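You operate a simulated robot arm through the tools that you are given. There is no shell and no other tool. Be economical: measure what you need, move in short steps, check, and stop when the job is done.

You run a simulated two-armed robot. Do the job below in one go: nothing can be reset, and whatever is moved stays where it is left.

Task
Check grey pouch G724 from the lamp table's grey handled drawer on the lit panel.
Fine: lamp dial at 20 %; lamp off after, pouch back in that drawer, drawer closed; the other pouch stays.

Only the result counts: the job must be done as asked and must still hold three seconds after the hand-in. Knocking over, shifting, dropping, spilling or breaking anything else fails it.

Robot
Two 7-joint arms with fingered hands on one trunk, on a base that drives. Base frame: it is fixed to the floor where the robot stands at the start and does not move with it; the origin is under the middle of the robot, x ahead of it, y to its left, z up. Lengths are in mm, angles in degrees, forces in N, time in s.
The left shoulder is at the start at [70, 157, 1139], the right one opposite. With the tool pointing down near the work surface each hand reaches from about 260 to 900 mm from the robot's upright axis, wherever it stands, measured 20 degrees to its own side. Places, roughly: green lamp button [800, 800, 900]; grey lamp dial [800, 700, 900]; inside of the right drawer of the lamp table [900, 100, 700]; pane of the lamp panel [700, 700, 900]; right drawer of the lamp table [800, 0, 700]. Payload 5 kg a hand.
The TCP of each hand is the grasp point between the finger pads, 31 mm short of the fingertips. In the tool frame z runs along the fingers and y along their closing line. The gripper opens to 156 mm. The gripper's body begins 88 mm behind the TCP. The gripper is a hand of 4 fingers: y runs from the thumb to the fingers, the wrist lies at [0, 0, -249] in the tool frame, and closing takes about 1.5 s.
Orientation is that of the tool frame in the base frame, as a unit quaternion [w, x, y, z]. With the fingers straight down and closing along the base's y, the tool's x points along the base's -x, its y along +y and its z along -z.

Tools
- The arms move only by the tool servo_tool. It takes "left_commands", "right_commands" or both (then of equal length, played together; a hand with none holds still); each is a list of rows, each a list of 6 numbers: the shift along the base's x, y, z in units of 40 mm (1.0 is 40 mm), then the turn, a rotation vector about the base's x, y, z in units of 6 degrees (1.0 is 6 degrees). In form: [[x, y, z, ax, ay, az], ...]. A call has 1 to 10 rows; each row shifts and turns the commanded pose from where the row before left it. "left_hand" and "right_hand" are, for a hand that has rows, the opening, from 0 (shut) to 1 (fully open), set as the call begins (left out, the last holds). A call with a number of a shift or a turn outside -1 to 1 is refused whole. A row lasts 0.2 s, in which the tool goes at most 50 mm and 8.6 degrees; a call with a longer step from one row to the next is refused whole, and so is a gripper value outside its range. A pose out of reach is approached as far as the arm can. The call stops where the force on the tool passes 40 N (or 10 N more than at its start, if that is more) or the arm is blocked; 0.2 s more then pass. Each finger travels about 108 mm/s and halts on what it meets, pressing with about 26 N; the grip force reading is that of the motor and also rises with nothing between the fingers. The clock runs only during rows and for 0.2 s after the last one: add rows that do not move to give the fingers time. It gives the time, the measured TCP pose, the force on the tool (base axes), the opening and the grip force at its end, in the units of the frame above (readings bear some noise), with the torque about the TCP (base axes, N m) and any sound that the robot's microphone picked up.
- Cameras (640 x 400 px; columns grow to the right, rows downward): "scene" is now at [132.9, 43.6, 1390]; the picture's right is [0.44, -0.90, 0.00], its down [-0.52, -0.26, -0.81] and it looks along [0.73, 0.36, -0.58] (base axes); focal length 214 px, centre (320, 200). "left" rides on the left gripper at [-72, 2, -111] in its tool frame; the picture's right is [-0.02, -1.00, 0.00], its down [0.84, -0.02, -0.54] and it looks along [0.54, -0.01, 0.84] (tool axes); focal length 234 px, centre (320, 200). "right" rides on the right gripper at [72, 2, -111] in its tool frame; the picture's right is [-0.02, 1.00, 0.00], its down [-0.84, -0.02, -0.54] and it looks along [-0.54, -0.01, 0.84] (tool axes); focal length 234 px, centre (320, 200).
- snapshot(camera): a new picture of that camera. No time passes.
- lift_body(by): slides the trunk up (or, below 0, down) by that many mm; the arms and the scene camera ride with it, the base frame stays. It gives what a move gives, with no picture.
- steer(legs): drives the robot by 1 to 6 legs, each [ahead, turn to the left] in mm and degrees, along the robot's own axes; the way and the turn of a leg run together, so that a leg with both is an arc; at most 1500 mm and 180 degrees a leg. The arms and the cameras ride along, it lands a little off, and it stops where it bumps. It gives what a move gives.
- curl_fingers(finger1, finger2, finger3, thumb_bend, hand): sets how far each is bent, from 0 (flat) to 1 (curled in); at 0.3 the hand is open as for a grip, at 0.7 the pads meet at the TCP. One left out holds its place. A second passes; each finger stops where it meets its share of the squeeze, and holds until it gets a number again. A gripper value or a shape takes the hand back. It gives what a move gives, with no picture; readings hold the bend of each and the force on the fingers (four entries, about 0 where the hand has none), thumb and palm.
- set_grasp(shape, hand): the hand has 4 fingers and takes this shape, open, in about a second: jaw (thumb against the fingers, like two jaws); tri (thumb and two fingers); tip (a fingertip pinch); poke (one finger out to press); point (the index stretched); flat (the hand flat); cup (the hand cupped); fist (a fist). The gripper value then closes the fingers along that shape, each until it touches; the sizes above hold for jaw. It gives what a move gives, with no picture.
- head_to(pan, tilt): turns the head with the scene camera to pan (to the left, within 86 degrees either way) and tilt (down, from -29 to 69), counted from straight ahead of the robot. It gives what a move gives.
- point_at(camera, pixels): for up to 12 pixels [column, row] of the newest picture of that camera ("zoom" is the newest enlarged one), the place [x, y, z] in the base frame of the surface seen there, good to about 3 mm, but the place of the scene camera against the robot may be out by one fixed shift of up to 25 mm in any direction. No time passes.
- zoom(camera, box): a new picture of the part [left, top, right, bottom] of that camera's present view, enlarged. No time passes.
- finish_job(): hands the job in; it is judged then, once.

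Go step by step. Measure first, check grasps and placings, and put right what went wrong. The budget is 80 turns and 70 pictures, counting those below and the enlarged ones. Unless the task says otherwise, let go and move clear before handing in, and close with one line.

The tools are called as name(argument=value, ...) on one line, values as JSON. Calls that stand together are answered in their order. servo_tool: Moves the arms, as the interface text tells. Its arguments: {"type":"object","properties":{"left_commands":{"type":"array"},"left_hand":{"type":"number"},"right_commands":{"type":"array"},"right_hand":{"type":"number"}},"required":[]} The other tools are called the same way: lift_body (by) slides the trunk up or down; set_grasp (shape, hand) gives the hand a shape; curl_fingers (finger1, finger2, finger3, thumb_bend, hand) moves the fingers one by one; steer (legs) drives the base; head_to (pan, tilt) turns the head that bears the scene camera; snapshot (camera) takes a picture; point_at (camera, pixels) gives the place of the surface under pixels of a picture; zoom (camera, box) takes an enlarged picture of a part of a camera's view; finish_job () hands the job in.

At the start:

```text
time_s: 0.0
left_tool_pos: [542.1, 423.0, 1233.9]
left_ee_rot: [0.0, 0.0, 1.0, 0.0]
left_force: [-0.5, 0.8, -0.4]
left_torque: [0.0, 0.02, 0.03]
left_width: 155.9
left_grip_force: 0.0
left_shape: jaw
left_bend: [0.3, 0.3, 0.3, 0.3]
left_finger forces: [0.1, 0.1, 0.0, 0.0, 0.0, 0.0]
right_tool_pos: [533.8, 19.5, 1288.8]
right_ee_rot: [-0.001, 0.001, 1.0, 0.0]
right_force: [-1.1, -0.3, 0.1]
right_torque: [0.01, 0.03, -0.01]
right_width: 156.0
right_grip_force: 0.2
right_shape: jaw
right_bend: [0.3, 0.3, 0.3, 0.3]
right_finger forces: [0.0, 0.0, 0.0, 0.1, 0.1, 0.0]
trunk travel left (down, up): [-525.0, 415.0]
robot x, y, heading: [-4.3, 3.0, -0.0]
head pan, tilt: [26.3, 35.6]
```

scene: 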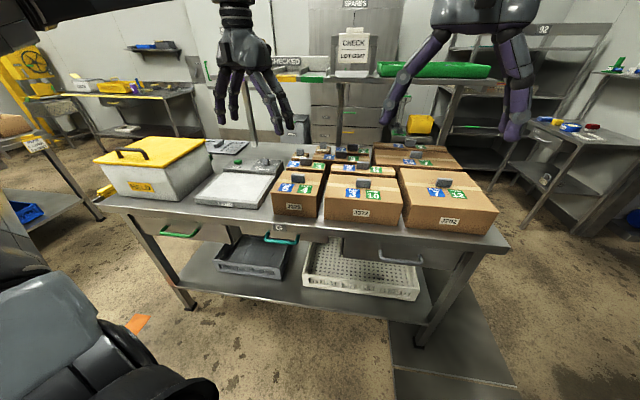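
right: 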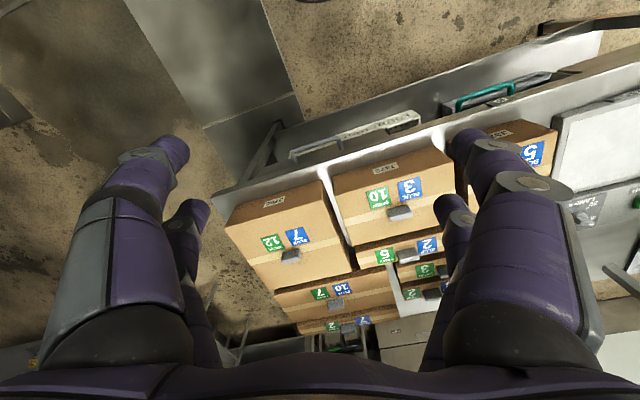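
left: 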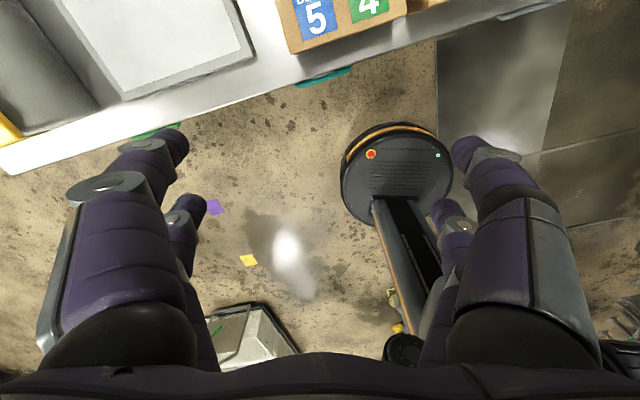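

The scene shows the table with lamp panel (around 235,185) and three drawer handles: green (180,230), teal (280,238), and grey (400,255). I'll zoom in on these and measure.

zoom(camera="scene", box=[180, 120, 340, 220])

point_at(camera="scene", pixels=[[400, 258], [380, 250], [422, 262], [180, 234], [280, 240], [237, 188], [262, 160], [450, 220], [360, 212], [297, 202], [497, 245], [105, 205]])

zoom(camera="scene", box=[320, 200, 520, 325])

```text
4.00 times, centred on (260, 170) of scene
```

zoom: 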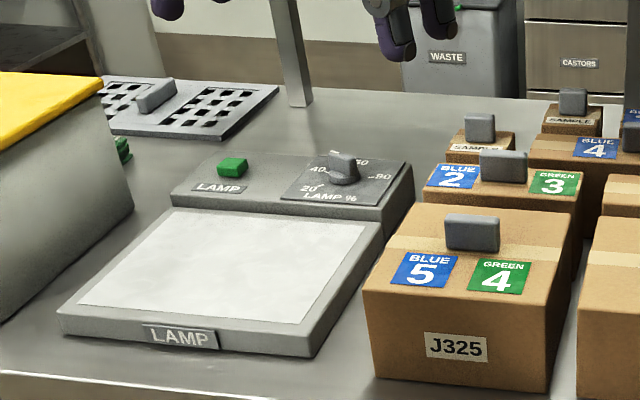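

```text
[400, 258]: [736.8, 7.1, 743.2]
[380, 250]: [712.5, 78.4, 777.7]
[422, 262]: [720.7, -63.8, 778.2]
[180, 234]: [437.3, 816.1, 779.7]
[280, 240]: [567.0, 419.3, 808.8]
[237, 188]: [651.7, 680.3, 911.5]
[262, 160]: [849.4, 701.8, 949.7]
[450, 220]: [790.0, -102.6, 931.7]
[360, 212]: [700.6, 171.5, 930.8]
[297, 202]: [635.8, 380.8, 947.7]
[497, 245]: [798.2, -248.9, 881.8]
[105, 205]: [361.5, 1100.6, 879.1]
```

```text
3.20 times, centred on (420, 262) of scene
```

zoom: 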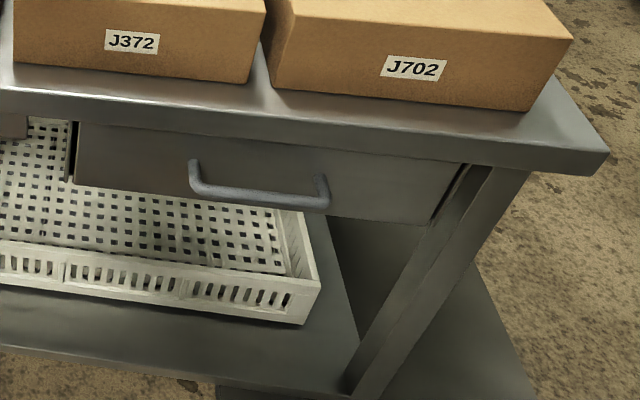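

The table runs at about 18° to the base: the grey handle (400,258) is near (717,7,778), the panel near (652,680,911) and the dial near (850,700,950). I want to stand near (113,299) squarely facing the table, so I'll first check the left side for clear space.

head_to(pan=75, tilt=35)

snapshot(camera="scene")

```text
time_s: 1.2
left_tool_pos: [542.4, 423.5, 1233.7]
left_ee_rot: [0.0, 0.0, 1.0, 0.0]
left_force: [-0.5, 0.4, 0.4]
left_torque: [0.03, 0.01, -0.03]
left_width: 155.9
left_grip_force: 0.0
left_shape: jaw
left_bend: [0.3, 0.3, 0.3, 0.3]
left_finger forces: [0.1, 0.1, 0.0, 0.0, 0.0, 0.1]
right_tool_pos: [534.5, 17.9, 1289.0]
right_ee_rot: [0.0, 0.0, 1.0, 0.0]
right_force: [0.6, 0.3, -0.2]
right_torque: [-0.04, 0.01, 0.02]
right_width: 156.0
right_grip_force: 0.1
right_shape: jaw
right_bend: [0.3, 0.3, 0.3, 0.3]
right_finger forces: [0.1, 0.0, 0.0, 0.0, 0.0, 0.1]
trunk travel left (down, up): [-525.0, 415.0]
robot x, y, heading: [3.0, 0.0, -0.0]
head pan, tilt: [75.0, 35.0]
```

```text
64 pictures are left
```

scene: 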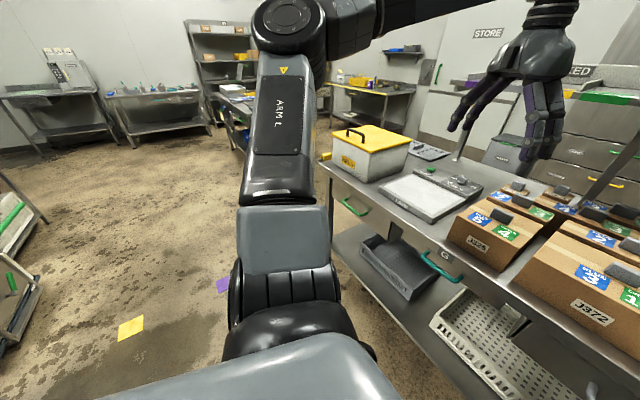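

The floor to the left is clear and the path keeps away from the table. I'm driving to about (113,299) with heading 18°, and will look down at the table again.

steer(legs=[[0, 70], [318, 0], [0, -52]])

head_to(pan=10, tilt=40)

snapshot(camera="scene")

zoom(camera="left", box=[0, 0, 640, 400])

```text
time_s: 8.7
left_tool_pos: [489.8, 869.1, 1233.5]
left_ee_rot: [0.0, -0.158, 0.987, -0.001]
left_force: [0.5, 0.5, 1.2]
left_torque: [0.02, 0.01, 0.02]
left_width: 155.9
left_grip_force: 0.0
left_shape: jaw
left_bend: [0.3, 0.3, 0.3, 0.3]
left_finger forces: [0.1, 0.0, 0.0, 0.1, 0.0, 0.1]
right_tool_pos: [610.1, 481.7, 1288.7]
right_ee_rot: [0.0, -0.158, 0.987, 0.0]
right_force: [-1.0, 0.4, -0.1]
right_torque: [0.01, 0.01, 0.02]
right_width: 156.0
right_grip_force: 0.1
right_shape: jaw
right_bend: [0.3, 0.3, 0.3, 0.3]
right_finger forces: [0.0, 0.0, 0.1, 0.1, 0.0, 0.0]
trunk travel left (down, up): [-525.0, 415.0]
robot x, y, heading: [107.8, 296.1, 17.8]
head pan, tilt: [75.0, 35.0]
```

```text
time_s: 10.0
left_tool_pos: [490.7, 869.2, 1235.5]
left_ee_rot: [0.0, -0.159, 0.987, -0.001]
left_force: [0.0, 0.5, 0.3]
left_torque: [0.02, 0.0, 0.02]
left_width: 155.9
left_grip_force: 0.1
left_shape: jaw
left_bend: [0.3, 0.3, 0.3, 0.3]
left_finger forces: [0.0, 0.0, 0.0, 0.1, 0.0, 0.0]
right_tool_pos: [610.1, 482.6, 1289.5]
right_ee_rot: [-0.001, -0.158, 0.987, 0.0]
right_force: [-0.6, 0.1, -0.4]
right_torque: [0.0, 0.0, -0.02]
right_width: 155.8
right_grip_force: 0.1
right_shape: jaw
right_bend: [0.3, 0.3, 0.3, 0.3]
right_finger forces: [0.1, 0.1, 0.0, 0.0, 0.1, 0.0]
trunk travel left (down, up): [-525.0, 415.0]
robot x, y, heading: [106.2, 300.3, 18.2]
head pan, tilt: [10.0, 40.0]
```

```text
63 pictures are left
```

scene: 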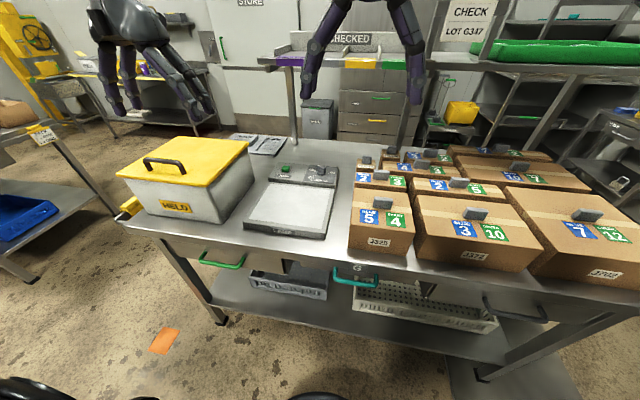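

```text
1.00 times, centred on (320, 200) of left (not enlarged: the box is as wide or as high as the picture)
```

zoom: 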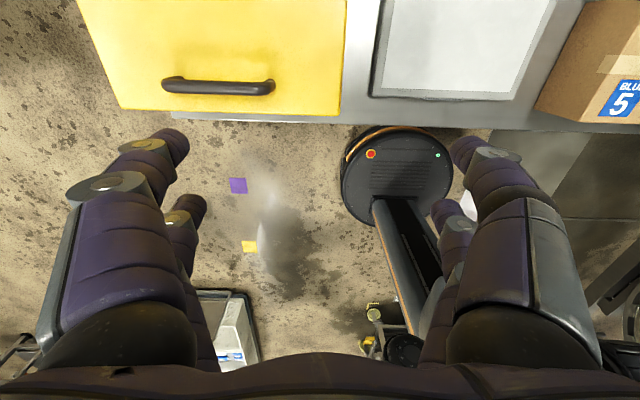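

I'm in place at (107,298), heading 18°. I'll enlarge the lamp to read the dial, and compare panel corners in both cameras to find the scene camera's fixed shift.

zoom(camera="scene", box=[240, 155, 352, 225])

point_at(camera="zoom", pixels=[[257, 75], [450, 90], [450, 70], [420, 85], [300, 270], [200, 300], [560, 100]])

point_at(camera="scene", pixels=[[245, 224], [325, 236], [370, 216], [398, 220], [518, 310], [484, 299], [548, 318], [247, 230], [325, 240]])

point_at(camera="left", pixels=[[376, 92], [512, 96], [440, 60], [622, 104]])

```text
5.71 times, centred on (296, 190) of scene
```

zoom: 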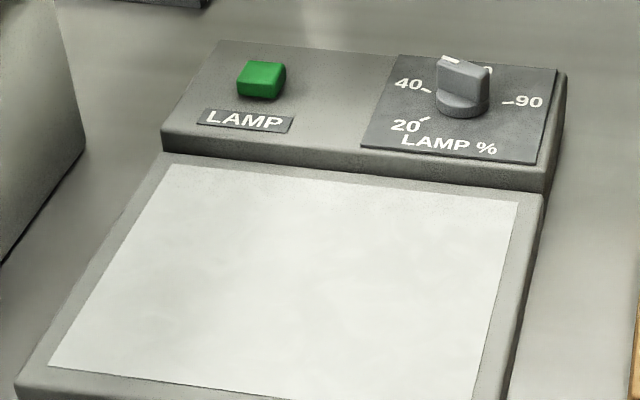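

```text
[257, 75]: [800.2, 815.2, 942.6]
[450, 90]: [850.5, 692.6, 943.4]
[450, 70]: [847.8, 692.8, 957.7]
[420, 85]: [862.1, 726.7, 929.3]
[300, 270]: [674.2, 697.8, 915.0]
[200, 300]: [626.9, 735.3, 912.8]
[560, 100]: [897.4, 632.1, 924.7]
```

```text
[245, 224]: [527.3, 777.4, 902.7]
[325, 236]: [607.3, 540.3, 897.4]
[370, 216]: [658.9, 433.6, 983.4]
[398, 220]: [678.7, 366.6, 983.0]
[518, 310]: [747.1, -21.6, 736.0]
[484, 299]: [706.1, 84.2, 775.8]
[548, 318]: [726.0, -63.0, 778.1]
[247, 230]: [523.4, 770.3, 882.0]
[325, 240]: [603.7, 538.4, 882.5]
```

```text
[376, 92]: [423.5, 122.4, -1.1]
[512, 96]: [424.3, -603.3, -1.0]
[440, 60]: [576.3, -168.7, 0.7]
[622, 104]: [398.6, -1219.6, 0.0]
```

The dial pointer (white mark at zoom 450,58) sits near 60 and the 20 tick is at lower left, so the knob must turn counter-clockwise. I'll take a left snapshot and calibrate on the panel corners.

snapshot(camera="left")

point_at(camera="left", pixels=[[374, 93], [512, 97], [440, 60], [622, 104], [370, 96], [512, 101], [516, 98]])

zoom(camera="left", box=[350, 0, 640, 181])

point_at(camera="zoom", pixels=[[0, 0]])

zoom(camera="scene", box=[230, 190, 410, 302])

```text
60 pictures are left
```

left: 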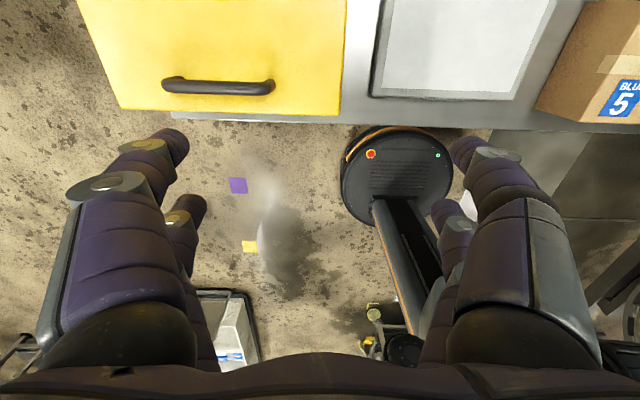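

```text
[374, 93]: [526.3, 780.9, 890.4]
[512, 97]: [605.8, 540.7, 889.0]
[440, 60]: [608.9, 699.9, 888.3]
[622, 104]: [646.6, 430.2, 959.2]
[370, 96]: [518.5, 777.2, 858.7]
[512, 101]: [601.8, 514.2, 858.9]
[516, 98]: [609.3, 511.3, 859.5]
```

```text
2.21 times, centred on (495, 90) of left
```

zoom: 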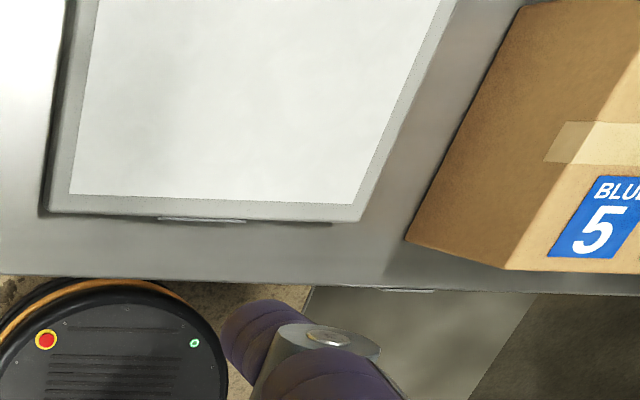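

```text
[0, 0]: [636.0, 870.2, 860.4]
```

```text
3.56 times, centred on (320, 246) of scene
```

zoom: 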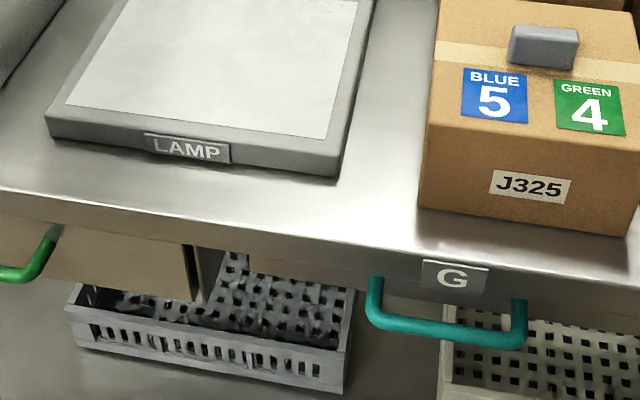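

Scene heights read about 24 mm too high. I'll compare the white pane's front corners in both cameras for the xy shift.

point_at(camera="left", pixels=[[381.7, 87.9], [511, 93.3], [605, 116], [622, 80]])

point_at(camera="zoom", pixels=[[65, 104], [327, 139], [462, 119], [527, 123]])

point_at(camera="left", pixels=[[599, 114], [638, 82], [605, 118]])

```text
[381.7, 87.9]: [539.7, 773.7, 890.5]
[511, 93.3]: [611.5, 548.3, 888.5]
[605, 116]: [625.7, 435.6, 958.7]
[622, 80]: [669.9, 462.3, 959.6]
```

```text
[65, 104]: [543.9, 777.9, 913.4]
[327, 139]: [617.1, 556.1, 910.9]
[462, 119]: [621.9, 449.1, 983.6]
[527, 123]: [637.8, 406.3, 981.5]
```

```text
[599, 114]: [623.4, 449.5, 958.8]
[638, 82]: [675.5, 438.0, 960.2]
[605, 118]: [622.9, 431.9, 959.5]
```

The shift is about (+4,+5,+23), so the dial knob is really near (847,688,~930) and the button near (796,810,920). I'm moving the left hand above the dial for a look, and the right hand out to its side.

servo_tool(left_commands=[[0.89, -0.45, 0, 0, 0, 0], [0.89, -0.45, 0, 0, 0, 0], [0.89, -0.45, 0, 0, 0, 0], [0.89, -0.45, 0, 0, 0, 0], [0.89, -0.45, 0, 0, 0, 0], [0.89, -0.45, 0, 0, 0, 0], [0.89, -0.45, -0.4, 0, 0, 0], [0.89, -0.45, -0.4, 0, 0, 0], [0.89, -0.45, -0.4, 0, 0, 0], [0.89, -0.45, -0.4, 0, 0, 0]], right_commands=[[0.12, -0.4, 0, 0, 0, 0], [0.12, -0.4, 0, 0, 0, 0], [0.12, -0.4, 0, 0, 0, 0], [0.12, -0.4, 0, 0, 0, 0], [0.12, -0.4, 0, 0, 0, 0], [0.12, -0.4, 0, 0, 0, 0], [0.12, -0.4, 0, 0, 0, 0], [0.12, -0.4, 0, 0, 0, 0], [0.12, -0.4, 0, 0, 0, 0], [0.12, -0.4, 0, 0, 0, 0]])

snapshot(camera="left")

zoom(camera="scene", box=[240, 155, 352, 225])

```text
time_s: 12.2
left_tool_pos: [709.7, 728.2, 1175.3]
left_ee_rot: [0.001, -0.158, 0.987, 0.001]
left_force: [-1.1, -0.6, 0.2]
left_torque: [0.06, -0.02, 0.01]
left_width: 156.1
left_grip_force: 0.1
left_shape: jaw
left_bend: [0.3, 0.3, 0.3, 0.3]
left_finger forces: [0.0, 0.1, 0.0, 0.0, 0.1, 0.0]
left hand out of reach, approached as far as the arm can: row 6, 7, 8, 9, 10
right_tool_pos: [656.4, 318.7, 1290.2]
right_ee_rot: [0.001, -0.158, 0.987, 0.001]
right_force: [0.0, -1.2, 0.6]
right_torque: [0.06, -0.06, -0.02]
right_width: 156.1
right_grip_force: 0.0
right_shape: jaw
right_bend: [0.3, 0.3, 0.3, 0.3]
right_finger forces: [0.0, 0.0, 0.0, 0.1, 0.0, 0.0]
trunk travel left (down, up): [-525.0, 415.0]
robot x, y, heading: [108.5, 298.5, 18.3]
head pan, tilt: [10.0, 40.0]
```

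```text
57 pictures are left
```

left: 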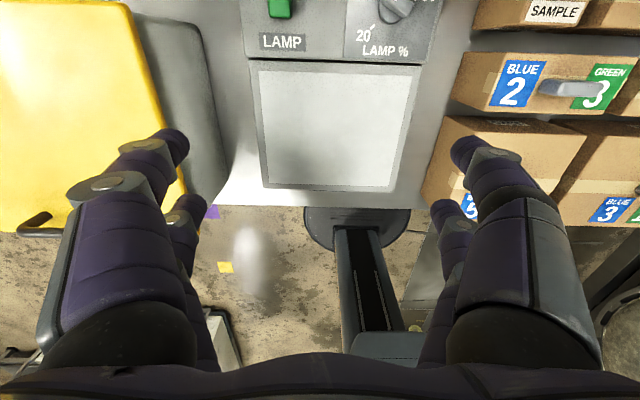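

```text
5.71 times, centred on (296, 190) of scene
```

zoom: 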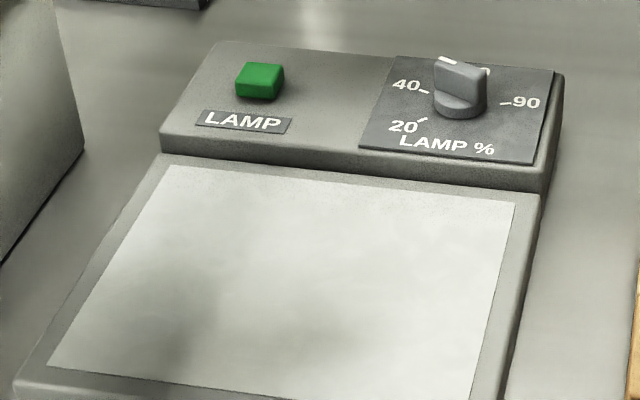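

The arm ran out of reach because the hand was high. I'll raise the trunk by 100 and then bring the hand forward and down.

lift_body(by=100)

servo_tool(left_commands=[[0, 0, -0.9, 0, 0, 0], [0, 0, -0.9, 0, 0, 0], [0, 0, -0.9, 0, 0, 0], [0.3, -0.1, -0.9, 0, 0, 0], [0.3, -0.1, -0.9, 0, 0, 0], [0.6, -0.15, 0, 0, 0, 0]])

```text
time_s: 13.6
left_tool_pos: [710.9, 731.2, 1272.8]
left_ee_rot: [0.001, -0.159, 0.987, 0.0]
left_force: [0.0, -0.5, -0.3]
left_torque: [0.01, -0.01, 0.02]
left_width: 156.0
left_grip_force: 0.0
left_shape: jaw
left_bend: [0.3, 0.3, 0.3, 0.3]
left_finger forces: [0.1, 0.0, 0.0, 0.1, 0.1, 0.0]
right_tool_pos: [659.0, 321.9, 1389.4]
right_ee_rot: [0.001, -0.159, 0.987, 0.0]
right_force: [0.5, -0.1, 0.0]
right_torque: [-0.02, 0.01, 0.01]
right_width: 155.9
right_grip_force: 0.1
right_shape: jaw
right_bend: [0.3, 0.3, 0.3, 0.3]
right_finger forces: [0.0, 0.1, 0.1, 0.1, 0.1, 0.1]
trunk travel left (down, up): [-625.0, 315.0]
robot x, y, heading: [104.8, 300.4, 17.9]
head pan, tilt: [10.0, 40.0]
```

```text
time_s: 14.9
left_tool_pos: [742.9, 720.6, 1093.4]
left_ee_rot: [0.001, -0.159, 0.987, 0.001]
left_force: [-0.2, 0.6, -0.8]
left_torque: [0.01, -0.01, 0.02]
left_width: 156.3
left_grip_force: 0.1
left_shape: jaw
left_bend: [0.3, 0.3, 0.3, 0.3]
left_finger forces: [0.1, 0.0, 0.0, 0.0, 0.0, 0.0]
left hand out of reach, approached as far as the arm can: row 6
right_tool_pos: [657.9, 321.9, 1389.5]
right_ee_rot: [0.001, -0.159, 0.987, 0.0]
right_force: [1.0, 0.0, -0.8]
right_torque: [0.01, -0.03, -0.02]
right_width: 155.8
right_grip_force: 0.1
right_shape: jaw
right_bend: [0.3, 0.3, 0.3, 0.3]
right_finger forces: [0.1, 0.0, 0.0, 0.1, 0.1, 0.0]
trunk travel left (down, up): [-625.0, 315.0]
robot x, y, heading: [105.1, 297.5, 18.4]
head pan, tilt: [10.0, 40.0]
```

The down-pointing tool reaches only about 765 mm from the axis here, so I need to drive closer. I'll check how much room the base has before the table's lower shelf.

head_to(pan=0, tilt=69)

snapshot(camera="scene")

point_at(camera="scene", pixels=[[320, 390], [320, 370], [320, 300], [320, 250], [320, 220], [320, 200], [320, 180], [200, 200], [450, 200]])

```text
time_s: 15.9
left_tool_pos: [744.0, 719.6, 1093.1]
left_ee_rot: [0.001, -0.158, 0.987, 0.0]
left_force: [-0.5, 0.3, -0.2]
left_torque: [-0.03, -0.02, -0.03]
left_width: 156.2
left_grip_force: 0.1
left_shape: jaw
left_bend: [0.3, 0.3, 0.3, 0.3]
left_finger forces: [0.0, 0.1, 0.0, 0.1, 0.0, 0.0]
right_tool_pos: [657.3, 322.1, 1388.7]
right_ee_rot: [0.0, -0.158, 0.987, 0.0]
right_force: [0.8, 0.5, 0.7]
right_torque: [-0.02, -0.01, 0.02]
right_width: 156.0
right_grip_force: 0.0
right_shape: jaw
right_bend: [0.3, 0.3, 0.3, 0.3]
right_finger forces: [0.0, 0.0, 0.0, 0.0, 0.1, 0.0]
trunk travel left (down, up): [-625.0, 315.0]
robot x, y, heading: [104.7, 301.3, 18.0]
head pan, tilt: [0.0, 68.8]
```

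```text
55 pictures are left
```

scene: 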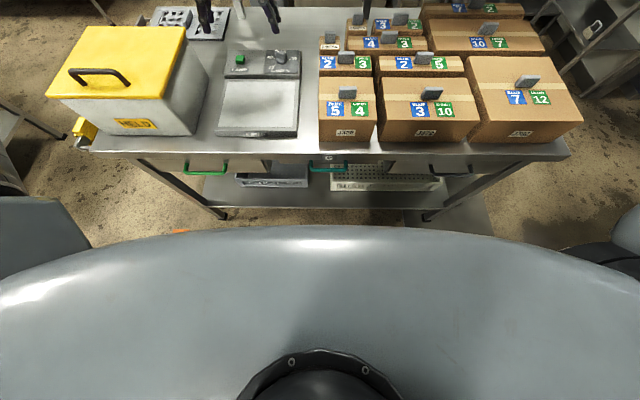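

```text
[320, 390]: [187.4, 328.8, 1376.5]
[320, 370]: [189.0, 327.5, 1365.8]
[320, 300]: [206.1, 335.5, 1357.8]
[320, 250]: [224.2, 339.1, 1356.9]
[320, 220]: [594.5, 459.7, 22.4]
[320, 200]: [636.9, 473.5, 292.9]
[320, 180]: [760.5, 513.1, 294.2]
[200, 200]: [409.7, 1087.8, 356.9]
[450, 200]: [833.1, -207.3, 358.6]
```

The shelf edge is about 560 mm ahead of the axis, and the base radius is about 300. I'll pull the left hand back a little and drive 140 mm ahead.

servo_tool(left_commands=[[-0.9, -0.3, 0, 0, 0, 0], [-0.9, -0.3, 0, 0, 0, 0]])

steer(legs=[[140, 0]])

snapshot(camera="left")

```text
time_s: 16.5
left_tool_pos: [668.8, 693.8, 1094.4]
left_ee_rot: [0.0, -0.158, 0.987, 0.0]
left_force: [0.0, -0.5, -0.5]
left_torque: [0.04, 0.02, -0.01]
left_width: 156.1
left_grip_force: 0.0
left_shape: jaw
left_bend: [0.3, 0.3, 0.3, 0.3]
left_finger forces: [0.0, 0.0, 0.0, 0.0, 0.0, 0.0]
right_tool_pos: [655.6, 321.2, 1389.1]
right_ee_rot: [0.001, -0.158, 0.987, 0.0]
right_force: [0.2, -1.0, 0.0]
right_torque: [0.0, -0.04, -0.02]
right_width: 156.1
right_grip_force: 0.1
right_shape: jaw
right_bend: [0.3, 0.3, 0.3, 0.3]
right_finger forces: [0.0, 0.1, 0.0, 0.1, 0.1, 0.1]
trunk travel left (down, up): [-625.0, 315.0]
robot x, y, heading: [107.7, 295.9, 18.3]
head pan, tilt: [0.0, 68.8]
```

```text
time_s: 17.8
left_tool_pos: [803.8, 738.6, 1092.5]
left_ee_rot: [0.0, -0.158, 0.987, 0.0]
left_force: [-0.6, -0.3, -0.3]
left_torque: [0.0, -0.06, 0.04]
left_width: 156.0
left_grip_force: 0.1
left_shape: jaw
left_bend: [0.3, 0.3, 0.3, 0.3]
left_finger forces: [0.1, 0.1, 0.0, 0.0, 0.1, 0.1]
right_tool_pos: [790.2, 366.3, 1389.8]
right_ee_rot: [0.001, -0.158, 0.987, 0.0]
right_force: [-0.1, -0.7, 1.3]
right_torque: [-0.03, -0.04, 0.02]
right_width: 155.8
right_grip_force: 0.1
right_shape: jaw
right_bend: [0.3, 0.3, 0.3, 0.3]
right_finger forces: [0.1, 0.0, 0.0, 0.1, 0.1, 0.0]
trunk travel left (down, up): [-625.0, 315.0]
robot x, y, heading: [243.1, 340.1, 18.0]
head pan, tilt: [0.0, 68.8]
```

```text
54 pictures are left
```

left: 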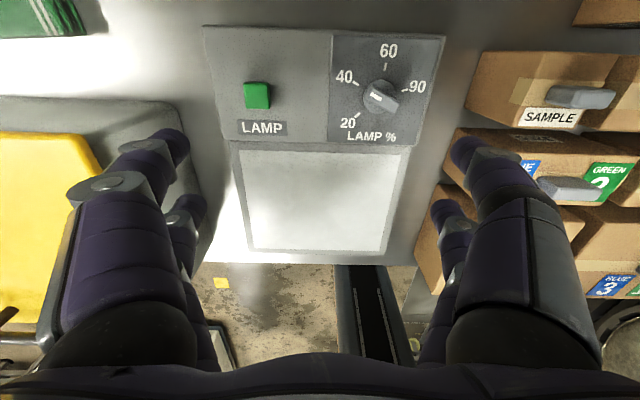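

Now the dial is clearly visible with ticks at 20, 40, 60 and 90. I'll zoom and measure.

zoom(camera="left", box=[320, 30, 448, 150])

point_at(camera="left", pixels=[[381, 98], [357, 115], [358, 84], [386, 66], [407, 90], [258, 95], [256, 104], [300, 90], [375, 93], [388, 104]])

```text
3.33 times, centred on (384, 90) of left
```

zoom: 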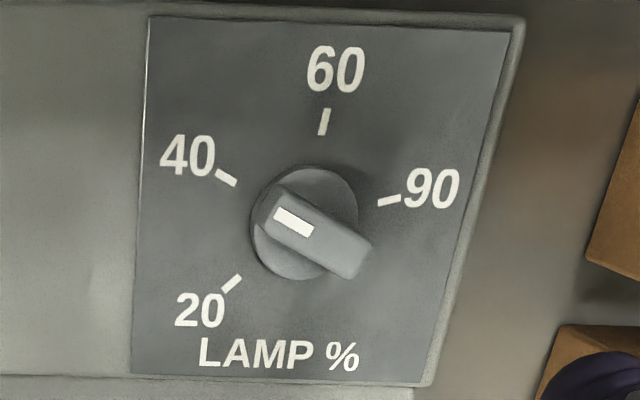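

```text
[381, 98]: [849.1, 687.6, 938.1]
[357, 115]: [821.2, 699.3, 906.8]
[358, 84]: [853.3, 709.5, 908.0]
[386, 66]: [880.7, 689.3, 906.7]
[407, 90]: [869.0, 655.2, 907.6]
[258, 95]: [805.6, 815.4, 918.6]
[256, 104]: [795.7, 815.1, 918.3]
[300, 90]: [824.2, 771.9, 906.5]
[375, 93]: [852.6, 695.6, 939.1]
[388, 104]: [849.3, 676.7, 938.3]
```

The pointer is at the 40 mark, at about 80°, and the 20 tick is at about 147°, so the knob turns +66°; its centre is near (849,682) with the top at z 938. I'll bring the left hand above it and turn the wrist +60° so the fingers straddle the ridge.

servo_tool(left_commands=[[0.11, -0.14, -0.1, 0, 0, 1], [0.11, -0.14, -0.1, 0, 0, 1], [0.11, -0.14, -0.1, 0, 0, 1], [0.11, -0.14, -0.1, 0, 0, 1], [0.11, -0.14, -0.1, 0, 0, 1], [0.11, -0.14, -0.1, 0, 0, 1], [0.11, -0.14, -0.1, 0, 0, 1], [0.11, -0.14, -0.1, 0, 0, 1], [0.11, -0.14, -0.1, 0, 0, 1], [0.11, -0.14, -0.1, 0, 0, 1]])

servo_tool(left_commands=[[0, 0, 0, 0, 0, 1], [0, 0, 0, 0, 0, 1], [0, 0, 0, 0, 0, 1], [0, 0, 0, 0, 0, 1], [0, 0, 0, 0, 0, 1], [0, 0, 0, 0, 0, 1], [0, 0, 0, 0, 0, 1], [0, 0, 0, 0, 0, 1], [0, 0, 0, 0, 0, 1], [0, 0, 0, 0, 0, 1]])

```text
time_s: 20.0
left_tool_pos: [849.5, 684.0, 1053.6]
left_ee_rot: [0.0, -0.632, 0.775, 0.0]
left_force: [-0.1, 0.1, 0.1]
left_torque: [0.01, 0.03, -0.02]
left_width: 155.8
left_grip_force: 0.1
left_shape: jaw
left_bend: [0.3, 0.3, 0.3, 0.3]
left_finger forces: [0.0, 0.0, 0.0, 0.0, 0.0, 0.0]
right_tool_pos: [790.8, 366.6, 1389.4]
right_ee_rot: [0.0, -0.158, 0.987, 0.0]
right_force: [0.9, -1.0, -0.3]
right_torque: [0.0, -0.04, -0.04]
right_width: 156.0
right_grip_force: 0.1
right_shape: jaw
right_bend: [0.3, 0.3, 0.3, 0.3]
right_finger forces: [0.0, 0.0, 0.1, 0.0, 0.0, 0.0]
trunk travel left (down, up): [-625.0, 315.0]
robot x, y, heading: [239.4, 338.5, 18.0]
head pan, tilt: [0.0, 68.8]
```

```text
time_s: 22.2
left_tool_pos: [848.6, 682.7, 1053.0]
left_ee_rot: [0.001, 0.935, -0.355, 0.0]
left_force: [0.1, -1.0, 0.9]
left_torque: [-0.01, -0.02, 0.02]
left_width: 155.8
left_grip_force: 0.0
left_shape: jaw
left_bend: [0.3, 0.3, 0.3, 0.3]
left_finger forces: [0.0, 0.0, 0.0, 0.1, 0.0, 0.0]
right_tool_pos: [790.8, 366.5, 1389.0]
right_ee_rot: [0.0, -0.158, 0.987, 0.0]
right_force: [0.7, 0.3, 0.5]
right_torque: [-0.01, -0.02, 0.01]
right_width: 155.8
right_grip_force: 0.0
right_shape: jaw
right_bend: [0.3, 0.3, 0.3, 0.3]
right_finger forces: [0.1, 0.1, 0.0, 0.0, 0.0, 0.1]
trunk travel left (down, up): [-625.0, 315.0]
robot x, y, heading: [242.6, 344.3, 18.2]
head pan, tilt: [0.0, 68.8]
```

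The wrist can reach the full turn. I'll go back 60°, descend to about z 985, and check alignment by camera.

servo_tool(left_commands=[[0, 0, -0.17, 0, 0, -1], [0, 0, -0.17, 0, 0, -1], [0, 0, -0.17, 0, 0, -1], [0, 0, -0.17, 0, 0, -1], [0, 0, -0.17, 0, 0, -1], [0, 0, -0.17, 0, 0, -1], [0, 0, -0.17, 0, 0, -1], [0, 0, -0.17, 0, 0, -1], [0, 0, -0.17, 0, 0, -1], [0, 0, -0.17, 0, 0, -1]], left_hand=0.6)

snapshot(camera="left")

```text
time_s: 24.4
left_tool_pos: [838.9, 686.6, 988.6]
left_ee_rot: [0.001, -0.63, 0.776, -0.001]
left_force: [0.2, 0.2, 0.2]
left_torque: [0.0, 0.01, 0.01]
left_width: 94.2
left_grip_force: 0.0
left_shape: jaw
left_bend: [0.32, 0.32, 0.32, 0.7]
left_finger forces: [0.0, 0.0, 0.0, 0.1, 0.0, 0.0]
left hand out of reach, approached as far as the arm can: row 5, 8, 10
right_tool_pos: [791.6, 366.1, 1388.9]
right_ee_rot: [0.001, -0.158, 0.987, 0.0]
right_force: [0.2, -0.1, 0.1]
right_torque: [-0.01, -0.01, 0.01]
right_width: 155.9
right_grip_force: 0.0
right_shape: jaw
right_bend: [0.3, 0.3, 0.3, 0.3]
right_finger forces: [0.0, 0.1, 0.0, 0.0, 0.1, 0.0]
trunk travel left (down, up): [-625.0, 315.0]
robot x, y, heading: [237.3, 342.6, 18.4]
head pan, tilt: [0.0, 68.8]
```

```text
52 pictures are left
```

left: 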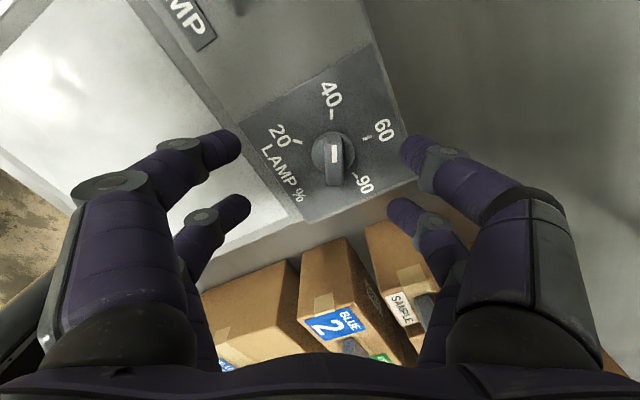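

The wrist is slightly short of reach (838,687). I'll drive another 35 mm ahead and recentre over the knob.

steer(legs=[[35, 0]])

servo_tool(left_commands=[[-0.3, -0.2, 0, 0, 0, 0], [-0.3, -0.15, 0, 0, 0, 0], [0, 0, 0, 0, 0, 0]])

snapshot(camera="left")

point_at(camera="left", pixels=[[333, 150], [333, 175]])

```text
time_s: 25.4
left_tool_pos: [856.1, 691.8, 989.9]
left_ee_rot: [0.004, -0.626, 0.78, -0.005]
left_force: [1.1, -0.5, 0.3]
left_torque: [-0.03, 0.03, 0.01]
left_width: 93.9
left_grip_force: 0.1
left_shape: jaw
left_bend: [0.32, 0.32, 0.32, 0.7]
left_finger forces: [0.1, 0.0, 0.1, 0.0, 0.0, 0.1]
right_tool_pos: [811.4, 377.8, 1394.3]
right_ee_rot: [0.004, -0.161, 0.987, 0.001]
right_force: [-0.4, 0.4, 1.3]
right_torque: [-0.05, -0.05, 0.0]
right_width: 156.0
right_grip_force: 0.0
right_shape: jaw
right_bend: [0.3, 0.3, 0.3, 0.3]
right_finger forces: [0.1, 0.0, 0.1, 0.1, 0.1, 0.1]
trunk travel left (down, up): [-625.0, 315.0]
robot x, y, heading: [271.2, 348.4, 18.8]
head pan, tilt: [0.0, 68.8]
stopped in leg 1: the robot was blocked; the commanded pose is now the measured one
```

```text
time_s: 26.2
left_tool_pos: [840.9, 679.8, 982.9]
left_ee_rot: [-0.002, -0.626, 0.779, 0.0]
left_force: [0.4, -0.7, -0.1]
left_torque: [-0.02, -0.02, 0.0]
left_width: 94.1
left_grip_force: 0.1
left_shape: jaw
left_bend: [0.32, 0.32, 0.32, 0.7]
left_finger forces: [0.1, 0.0, 0.1, 0.1, 0.0, 0.1]
right_tool_pos: [823.7, 379.5, 1388.9]
right_ee_rot: [-0.001, -0.16, 0.987, 0.0]
right_force: [0.7, 0.4, -0.2]
right_torque: [-0.05, 0.02, -0.01]
right_width: 155.9
right_grip_force: 0.0
right_shape: jaw
right_bend: [0.3, 0.3, 0.3, 0.3]
right_finger forces: [0.1, 0.0, 0.1, 0.0, 0.0, 0.0]
trunk travel left (down, up): [-625.0, 315.0]
robot x, y, heading: [269.5, 354.1, 18.6]
head pan, tilt: [0.0, 68.8]
```

```text
51 pictures are left
```

left: 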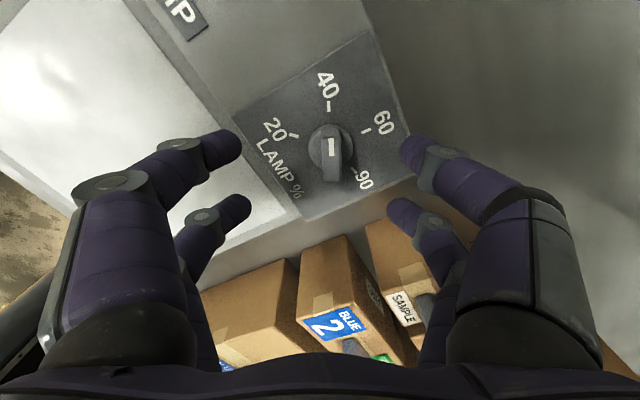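

```text
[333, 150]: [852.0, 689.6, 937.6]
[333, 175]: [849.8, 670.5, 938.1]
```

The knob hasn't moved (ridge runs 852,690 to 850,670), but the base was blocked at the end of the drive. I'll back off 8 mm to avoid leaning on the table, then centre and descend over the knob.

steer(legs=[[-8, 0]])

servo_tool(left_commands=[[0.4, 0.1, 0, 0, 0, 0.3], [0, 0, 0, 0, 0, 0]])

```text
time_s: 27.0
left_tool_pos: [835.0, 677.2, 982.5]
left_ee_rot: [-0.002, -0.627, 0.779, -0.001]
left_force: [0.2, -0.5, -0.1]
left_torque: [-0.05, 0.05, 0.0]
left_width: 93.5
left_grip_force: 0.1
left_shape: jaw
left_bend: [0.32, 0.32, 0.32, 0.7]
left_finger forces: [0.0, 0.0, 0.0, 0.0, 0.0, 0.0]
right_tool_pos: [819.2, 376.3, 1388.9]
right_ee_rot: [0.0, -0.16, 0.987, 0.0]
right_force: [0.5, 0.7, 0.0]
right_torque: [-0.02, 0.05, -0.01]
right_width: 156.0
right_grip_force: 0.0
right_shape: jaw
right_bend: [0.3, 0.3, 0.3, 0.3]
right_finger forces: [0.1, 0.0, 0.0, 0.0, 0.0, 0.1]
trunk travel left (down, up): [-625.0, 315.0]
robot x, y, heading: [265.2, 348.0, 18.6]
head pan, tilt: [0.0, 68.8]
```

```text
time_s: 27.6
left_tool_pos: [848.6, 681.6, 984.2]
left_ee_rot: [-0.002, -0.639, 0.77, -0.001]
left_force: [0.7, 0.3, 0.6]
left_torque: [0.0, 0.0, -0.01]
left_width: 93.9
left_grip_force: 0.1
left_shape: jaw
left_bend: [0.32, 0.32, 0.32, 0.7]
left_finger forces: [0.1, 0.0, 0.1, 0.1, 0.0, 0.0]
right_tool_pos: [816.1, 376.6, 1389.0]
right_ee_rot: [0.001, -0.16, 0.987, 0.0]
right_force: [0.4, 0.0, -0.3]
right_torque: [-0.02, 0.01, -0.01]
right_width: 155.8
right_grip_force: 0.1
right_shape: jaw
right_bend: [0.3, 0.3, 0.3, 0.3]
right_finger forces: [0.1, 0.0, 0.0, 0.0, 0.0, 0.0]
trunk travel left (down, up): [-625.0, 315.0]
robot x, y, heading: [263.0, 346.8, 18.6]
head pan, tilt: [0.0, 68.8]
```

Now over the knob at (848.6,681.6). Descending to about z 945 and closing.

servo_tool(left_commands=[[0.03, 0, -0.5, 0, 0, 0], [0, 0, -0.47, 0, 0, 0], [0, 0, 0, 0, 0, 0]])

servo_tool(left_commands=[[0, 0, 0, 0, 0, 0], [0, 0, 0, 0, 0, 0], [0, 0, 0, 0, 0, 0], [0, 0, 0, 0, 0, 0], [0, 0, 0, 0, 0, 0]], left_hand=0)

snapshot(camera="left")

```text
time_s: 28.4
left_tool_pos: [842.0, 685.0, 949.1]
left_ee_rot: [-0.001, -0.638, 0.77, -0.002]
left_force: [-1.1, 0.8, 0.5]
left_torque: [0.01, -0.02, 0.02]
left_width: 93.9
left_grip_force: 0.1
left_shape: jaw
left_bend: [0.32, 0.32, 0.32, 0.7]
left_finger forces: [0.1, 0.0, 0.1, 0.1, 0.0, 0.0]
left hand out of reach, approached as far as the arm can: row 2
right_tool_pos: [815.3, 375.1, 1389.7]
right_ee_rot: [-0.001, -0.16, 0.987, 0.0]
right_force: [-0.2, -1.0, -0.8]
right_torque: [0.01, 0.01, 0.01]
right_width: 155.9
right_grip_force: 0.1
right_shape: jaw
right_bend: [0.3, 0.3, 0.3, 0.3]
right_finger forces: [0.0, 0.1, 0.1, 0.1, 0.0, 0.0]
trunk travel left (down, up): [-625.0, 315.0]
robot x, y, heading: [265.4, 348.0, 18.8]
head pan, tilt: [0.0, 68.8]
```

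```text
time_s: 29.6
left_tool_pos: [842.3, 684.6, 948.4]
left_ee_rot: [-0.001, -0.638, 0.77, -0.001]
left_force: [-0.8, -0.8, -4.8]
left_torque: [-0.19, 0.11, -0.01]
left_width: 8.9
left_grip_force: 26.2
left_shape: jaw
left_bend: [0.7, 0.7, 0.73, 0.7]
left_finger forces: [25.2, 33.6, 23.0, 0.0, 19.3, 0.0]
right_tool_pos: [815.5, 375.1, 1389.3]
right_ee_rot: [0.001, -0.16, 0.987, 0.0]
right_force: [0.0, 0.0, 0.6]
right_torque: [0.0, -0.01, 0.0]
right_width: 156.0
right_grip_force: 0.1
right_shape: jaw
right_bend: [0.3, 0.3, 0.3, 0.3]
right_finger forces: [0.0, 0.1, 0.0, 0.1, 0.0, 0.1]
trunk travel left (down, up): [-625.0, 315.0]
robot x, y, heading: [261.2, 351.9, 18.7]
head pan, tilt: [0.0, 68.8]
```

```text
50 pictures are left
```

left: 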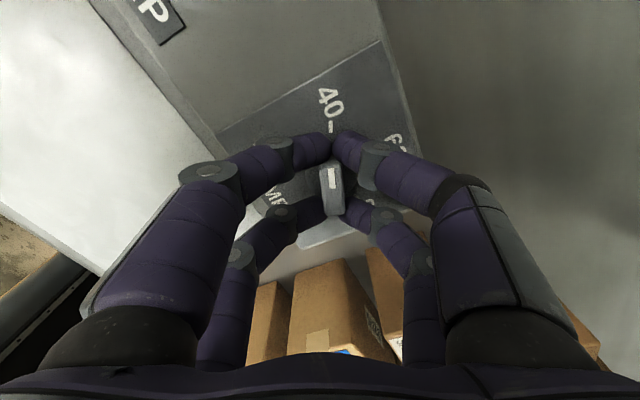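

The fingers are on the ridge (width 8.9, grip 26 N). Turning +60° about the knob centre.

servo_tool(left_commands=[[0, -0.02, 0, 0, 0, 1], [0, -0.02, 0, 0, 0, 1], [0, -0.02, 0, 0, 0, 1], [0, -0.02, 0, 0, 0, 1], [0, -0.02, 0, 0, 0, 1], [0, -0.02, 0, 0, 0, 1], [0.01, -0.02, 0, 0, 0, 1], [0.01, -0.02, 0, 0, 0, 1], [0.01, -0.02, 0, 0, 0, 1], [0.01, -0.02, 0, 0, 0, 1]])

snapshot(camera="left")

```text
time_s: 31.8
left_tool_pos: [843.8, 677.2, 948.6]
left_ee_rot: [0.001, 0.938, -0.347, 0.001]
left_force: [10.6, -11.3, -18.3]
left_torque: [-0.42, -0.14, -0.15]
left_width: 6.8
left_grip_force: 26.0
left_shape: jaw
left_bend: [0.7, 0.7, 0.73, 0.71]
left_finger forces: [25.1, 28.6, 30.9, 0.0, 0.1, 0.0]
left hand out of reach, approached as far as the arm can: row 9
right_tool_pos: [818.7, 374.3, 1387.3]
right_ee_rot: [-0.001, -0.159, 0.987, 0.001]
right_force: [0.1, -0.1, -0.3]
right_torque: [-0.03, 0.01, 0.0]
right_width: 155.9
right_grip_force: 0.0
right_shape: jaw
right_bend: [0.3, 0.3, 0.3, 0.3]
right_finger forces: [0.0, 0.0, 0.0, 0.0, 0.0, 0.1]
trunk travel left (down, up): [-625.0, 315.0]
robot x, y, heading: [266.6, 350.0, 18.5]
head pan, tilt: [0.0, 68.8]
```

```text
49 pictures are left
```

left: 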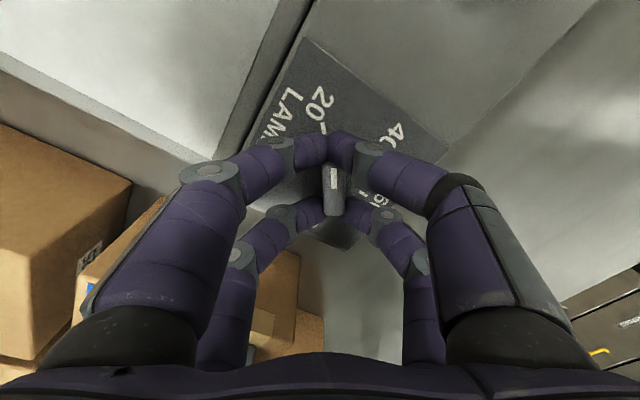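

The knob turned with the hand and the pointer (333,178) is nearing the 20 tick. A further ~7° to reach 147°, then release and rise to inspect.

servo_tool(left_commands=[[0, 0, 0, 0, 0, 0.6], [0, 0, 0, 0, 0, 0.6], [0, 0, 0, 0, 0, 0]])

servo_tool(left_commands=[[0, 0, 0, 0, 0, 0], [0, 0, 0, 0, 0, 0], [0, 0, 0, 0, 0, 0], [0, 0, 0, 0, 0, 0], [0, 0, 0.5, 0, 0, 0], [0, 0, 0.8, 0, 0, 0], [0, 0, 0.8, 0, 0, 0], [0, 0, 0.8, 0, 0, 0]], left_hand=0.6)

zoom(camera="left", box=[200, 50, 440, 200])

```text
time_s: 32.6
left_tool_pos: [844.1, 675.7, 949.0]
left_ee_rot: [0.002, 0.958, -0.287, 0.001]
left_force: [17.1, -15.6, -19.1]
left_torque: [-0.58, -0.35, -0.18]
left_width: 6.8
left_grip_force: 25.8
left_shape: jaw
left_bend: [0.7, 0.7, 0.73, 0.71]
left_finger forces: [24.7, 33.6, 30.7, 0.1, 0.1, 0.1]
right_tool_pos: [819.8, 373.8, 1388.2]
right_ee_rot: [-0.002, -0.159, 0.987, 0.001]
right_force: [-0.6, 0.3, -0.5]
right_torque: [0.0, 0.01, 0.0]
right_width: 156.0
right_grip_force: 0.0
right_shape: jaw
right_bend: [0.3, 0.3, 0.3, 0.3]
right_finger forces: [0.0, 0.0, 0.1, 0.0, 0.0, 0.1]
trunk travel left (down, up): [-625.0, 315.0]
robot x, y, heading: [264.2, 353.3, 18.3]
head pan, tilt: [0.0, 68.8]
```

```text
time_s: 34.4
left_tool_pos: [840.6, 677.2, 1066.2]
left_ee_rot: [0.0, 0.958, -0.288, 0.001]
left_force: [-0.3, -0.7, -0.3]
left_torque: [0.07, -0.02, -0.02]
left_width: 93.3
left_grip_force: 0.0
left_shape: jaw
left_bend: [0.32, 0.32, 0.32, 0.7]
left_finger forces: [0.0, 0.1, 0.0, 0.1, 0.0, 0.0]
right_tool_pos: [814.8, 375.3, 1389.2]
right_ee_rot: [0.0, -0.16, 0.987, 0.0]
right_force: [0.7, 0.0, -0.5]
right_torque: [-0.01, -0.03, 0.01]
right_width: 156.0
right_grip_force: 0.0
right_shape: jaw
right_bend: [0.3, 0.3, 0.3, 0.3]
right_finger forces: [0.1, 0.0, 0.1, 0.0, 0.0, 0.1]
trunk travel left (down, up): [-625.0, 315.0]
robot x, y, heading: [264.1, 345.8, 18.6]
head pan, tilt: [0.0, 68.8]
```

```text
2.67 times, centred on (320, 125) of left
```

zoom: 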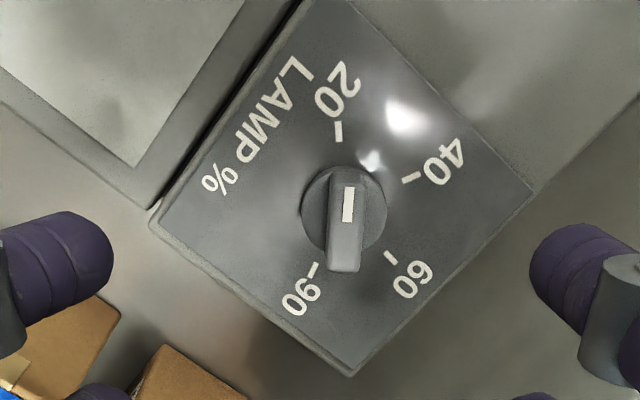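

The pointer is close to 20 but maybe a few degrees short. I'll measure the ridge and ticks.

point_at(camera="zoom", pixels=[[350, 188], [346, 222], [348, 172], [344, 262], [338, 132], [410, 178], [390, 258], [313, 270], [329, 265], [360, 265]])

zoom(camera="left", box=[300, 90, 364, 156])

point_at(camera="zoom", pixels=[[0, 0]])

```text
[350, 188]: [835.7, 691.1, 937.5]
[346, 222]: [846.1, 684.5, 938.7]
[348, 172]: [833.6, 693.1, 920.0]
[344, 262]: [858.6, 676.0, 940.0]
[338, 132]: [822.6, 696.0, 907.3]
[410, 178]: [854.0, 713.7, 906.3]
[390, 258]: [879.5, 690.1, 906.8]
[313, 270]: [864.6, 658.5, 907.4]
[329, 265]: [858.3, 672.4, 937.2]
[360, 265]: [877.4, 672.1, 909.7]
```

```text
6.06 times, centred on (332, 123) of left
```

zoom: 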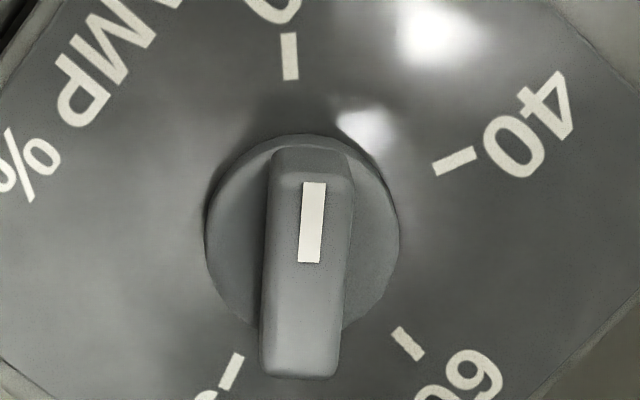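

```text
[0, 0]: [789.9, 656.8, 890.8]
```

The tick circle fits a centre at (850,684) with 20 at about 155°, while the ridge is at 147°, so it needs about 8° more. I'll regrip and turn it.

servo_tool(left_commands=[[0.15, 0.15, -0.7, 0, 0, 0], [0, 0, -0.75, 0, 0, 0], [0, 0, -0.75, 0, 0, 0], [0, 0, -0.72, 0, 0, 0], [0, 0, 0, 0, 0, 0]])

servo_tool(left_commands=[[0, 0, 0, 0, 0, 0], [0, 0, 0, 0, 0, 0], [0, 0, 0, 0, 0, 0], [0, 0, 0, 0, 0, 0], [0, 0, 0, 0, 0, 0], [0, 0, 0, 0, 0, 0.75], [0, 0, 0, 0, 0, 0.75], [0, 0, 0, 0, 0, 0]], left_hand=0)

servo_tool(left_commands=[[0, 0, 0, 0, 0, 0], [0, 0, 0, 0, 0, 0], [0, 0, 0, 0, 0, 0], [0, 0, 0, 0, 0, 0], [0, 0, 0.5, 0, 0, 0], [0, 0, 0.8, 0, 0, 0], [0, 0, 0.8, 0, 0, 0], [0, 0, 0.8, 0, 0, 0]], left_hand=0.6)

zoom(camera="left", box=[280, 80, 376, 156])

```text
time_s: 35.6
left_tool_pos: [843.1, 685.8, 949.6]
left_ee_rot: [0.0, 0.958, -0.288, 0.002]
left_force: [0.0, 0.2, -0.3]
left_torque: [0.02, -0.01, 0.01]
left_width: 93.3
left_grip_force: 0.0
left_shape: jaw
left_bend: [0.32, 0.32, 0.32, 0.7]
left_finger forces: [0.0, 0.1, 0.0, 0.1, 0.0, 0.0]
left hand out of reach, approached as far as the arm can: row 4
right_tool_pos: [815.2, 374.6, 1388.9]
right_ee_rot: [0.0, -0.159, 0.987, 0.001]
right_force: [-0.4, -0.2, 0.8]
right_torque: [-0.01, -0.01, 0.02]
right_width: 155.8
right_grip_force: 0.0
right_shape: jaw
right_bend: [0.3, 0.3, 0.3, 0.3]
right_finger forces: [0.1, 0.0, 0.0, 0.1, 0.0, 0.1]
trunk travel left (down, up): [-625.0, 315.0]
robot x, y, heading: [268.6, 348.5, 18.4]
head pan, tilt: [0.0, 68.8]
```

```text
time_s: 37.4
left_tool_pos: [844.0, 684.5, 949.4]
left_ee_rot: [0.0, 0.977, -0.211, 0.003]
left_force: [5.4, -3.0, 2.0]
left_torque: [0.03, -0.28, -0.27]
left_width: 0.1
left_grip_force: 26.1
left_shape: jaw
left_bend: [0.7, 0.71, 0.72, 0.7]
left_finger forces: [0.0, 25.0, 30.1, 0.0, 0.0, 0.0]
right_tool_pos: [814.5, 375.0, 1388.8]
right_ee_rot: [0.0, -0.161, 0.987, 0.001]
right_force: [1.0, -0.7, 0.9]
right_torque: [0.0, 0.03, -0.03]
right_width: 155.9
right_grip_force: 0.1
right_shape: jaw
right_bend: [0.3, 0.3, 0.3, 0.3]
right_finger forces: [0.1, 0.0, 0.0, 0.0, 0.0, 0.1]
trunk travel left (down, up): [-625.0, 315.0]
robot x, y, heading: [263.1, 347.9, 18.6]
head pan, tilt: [0.0, 68.8]
```

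```text
time_s: 39.2
left_tool_pos: [843.1, 685.8, 1064.2]
left_ee_rot: [0.0, 0.977, -0.212, 0.002]
left_force: [0.5, -0.2, -0.9]
left_torque: [0.02, -0.01, 0.01]
left_width: 93.4
left_grip_force: 0.0
left_shape: jaw
left_bend: [0.32, 0.32, 0.32, 0.7]
left_finger forces: [0.0, 0.1, 0.1, 0.0, 0.0, 0.1]
right_tool_pos: [814.9, 373.6, 1390.4]
right_ee_rot: [0.0, -0.16, 0.987, 0.0]
right_force: [0.1, 0.0, -0.4]
right_torque: [-0.03, -0.04, 0.0]
right_width: 156.1
right_grip_force: 0.2
right_shape: jaw
right_bend: [0.3, 0.3, 0.3, 0.3]
right_finger forces: [0.0, 0.0, 0.1, 0.1, 0.0, 0.0]
trunk travel left (down, up): [-625.0, 315.0]
robot x, y, heading: [268.2, 352.5, 18.5]
head pan, tilt: [0.0, 68.8]
```

```text
5.26 times, centred on (328, 118) of left
```

zoom: 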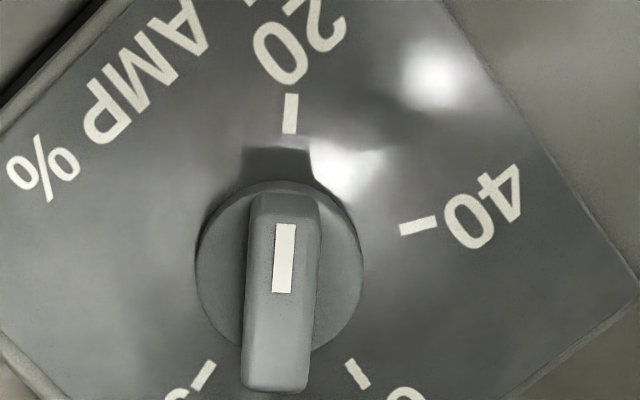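

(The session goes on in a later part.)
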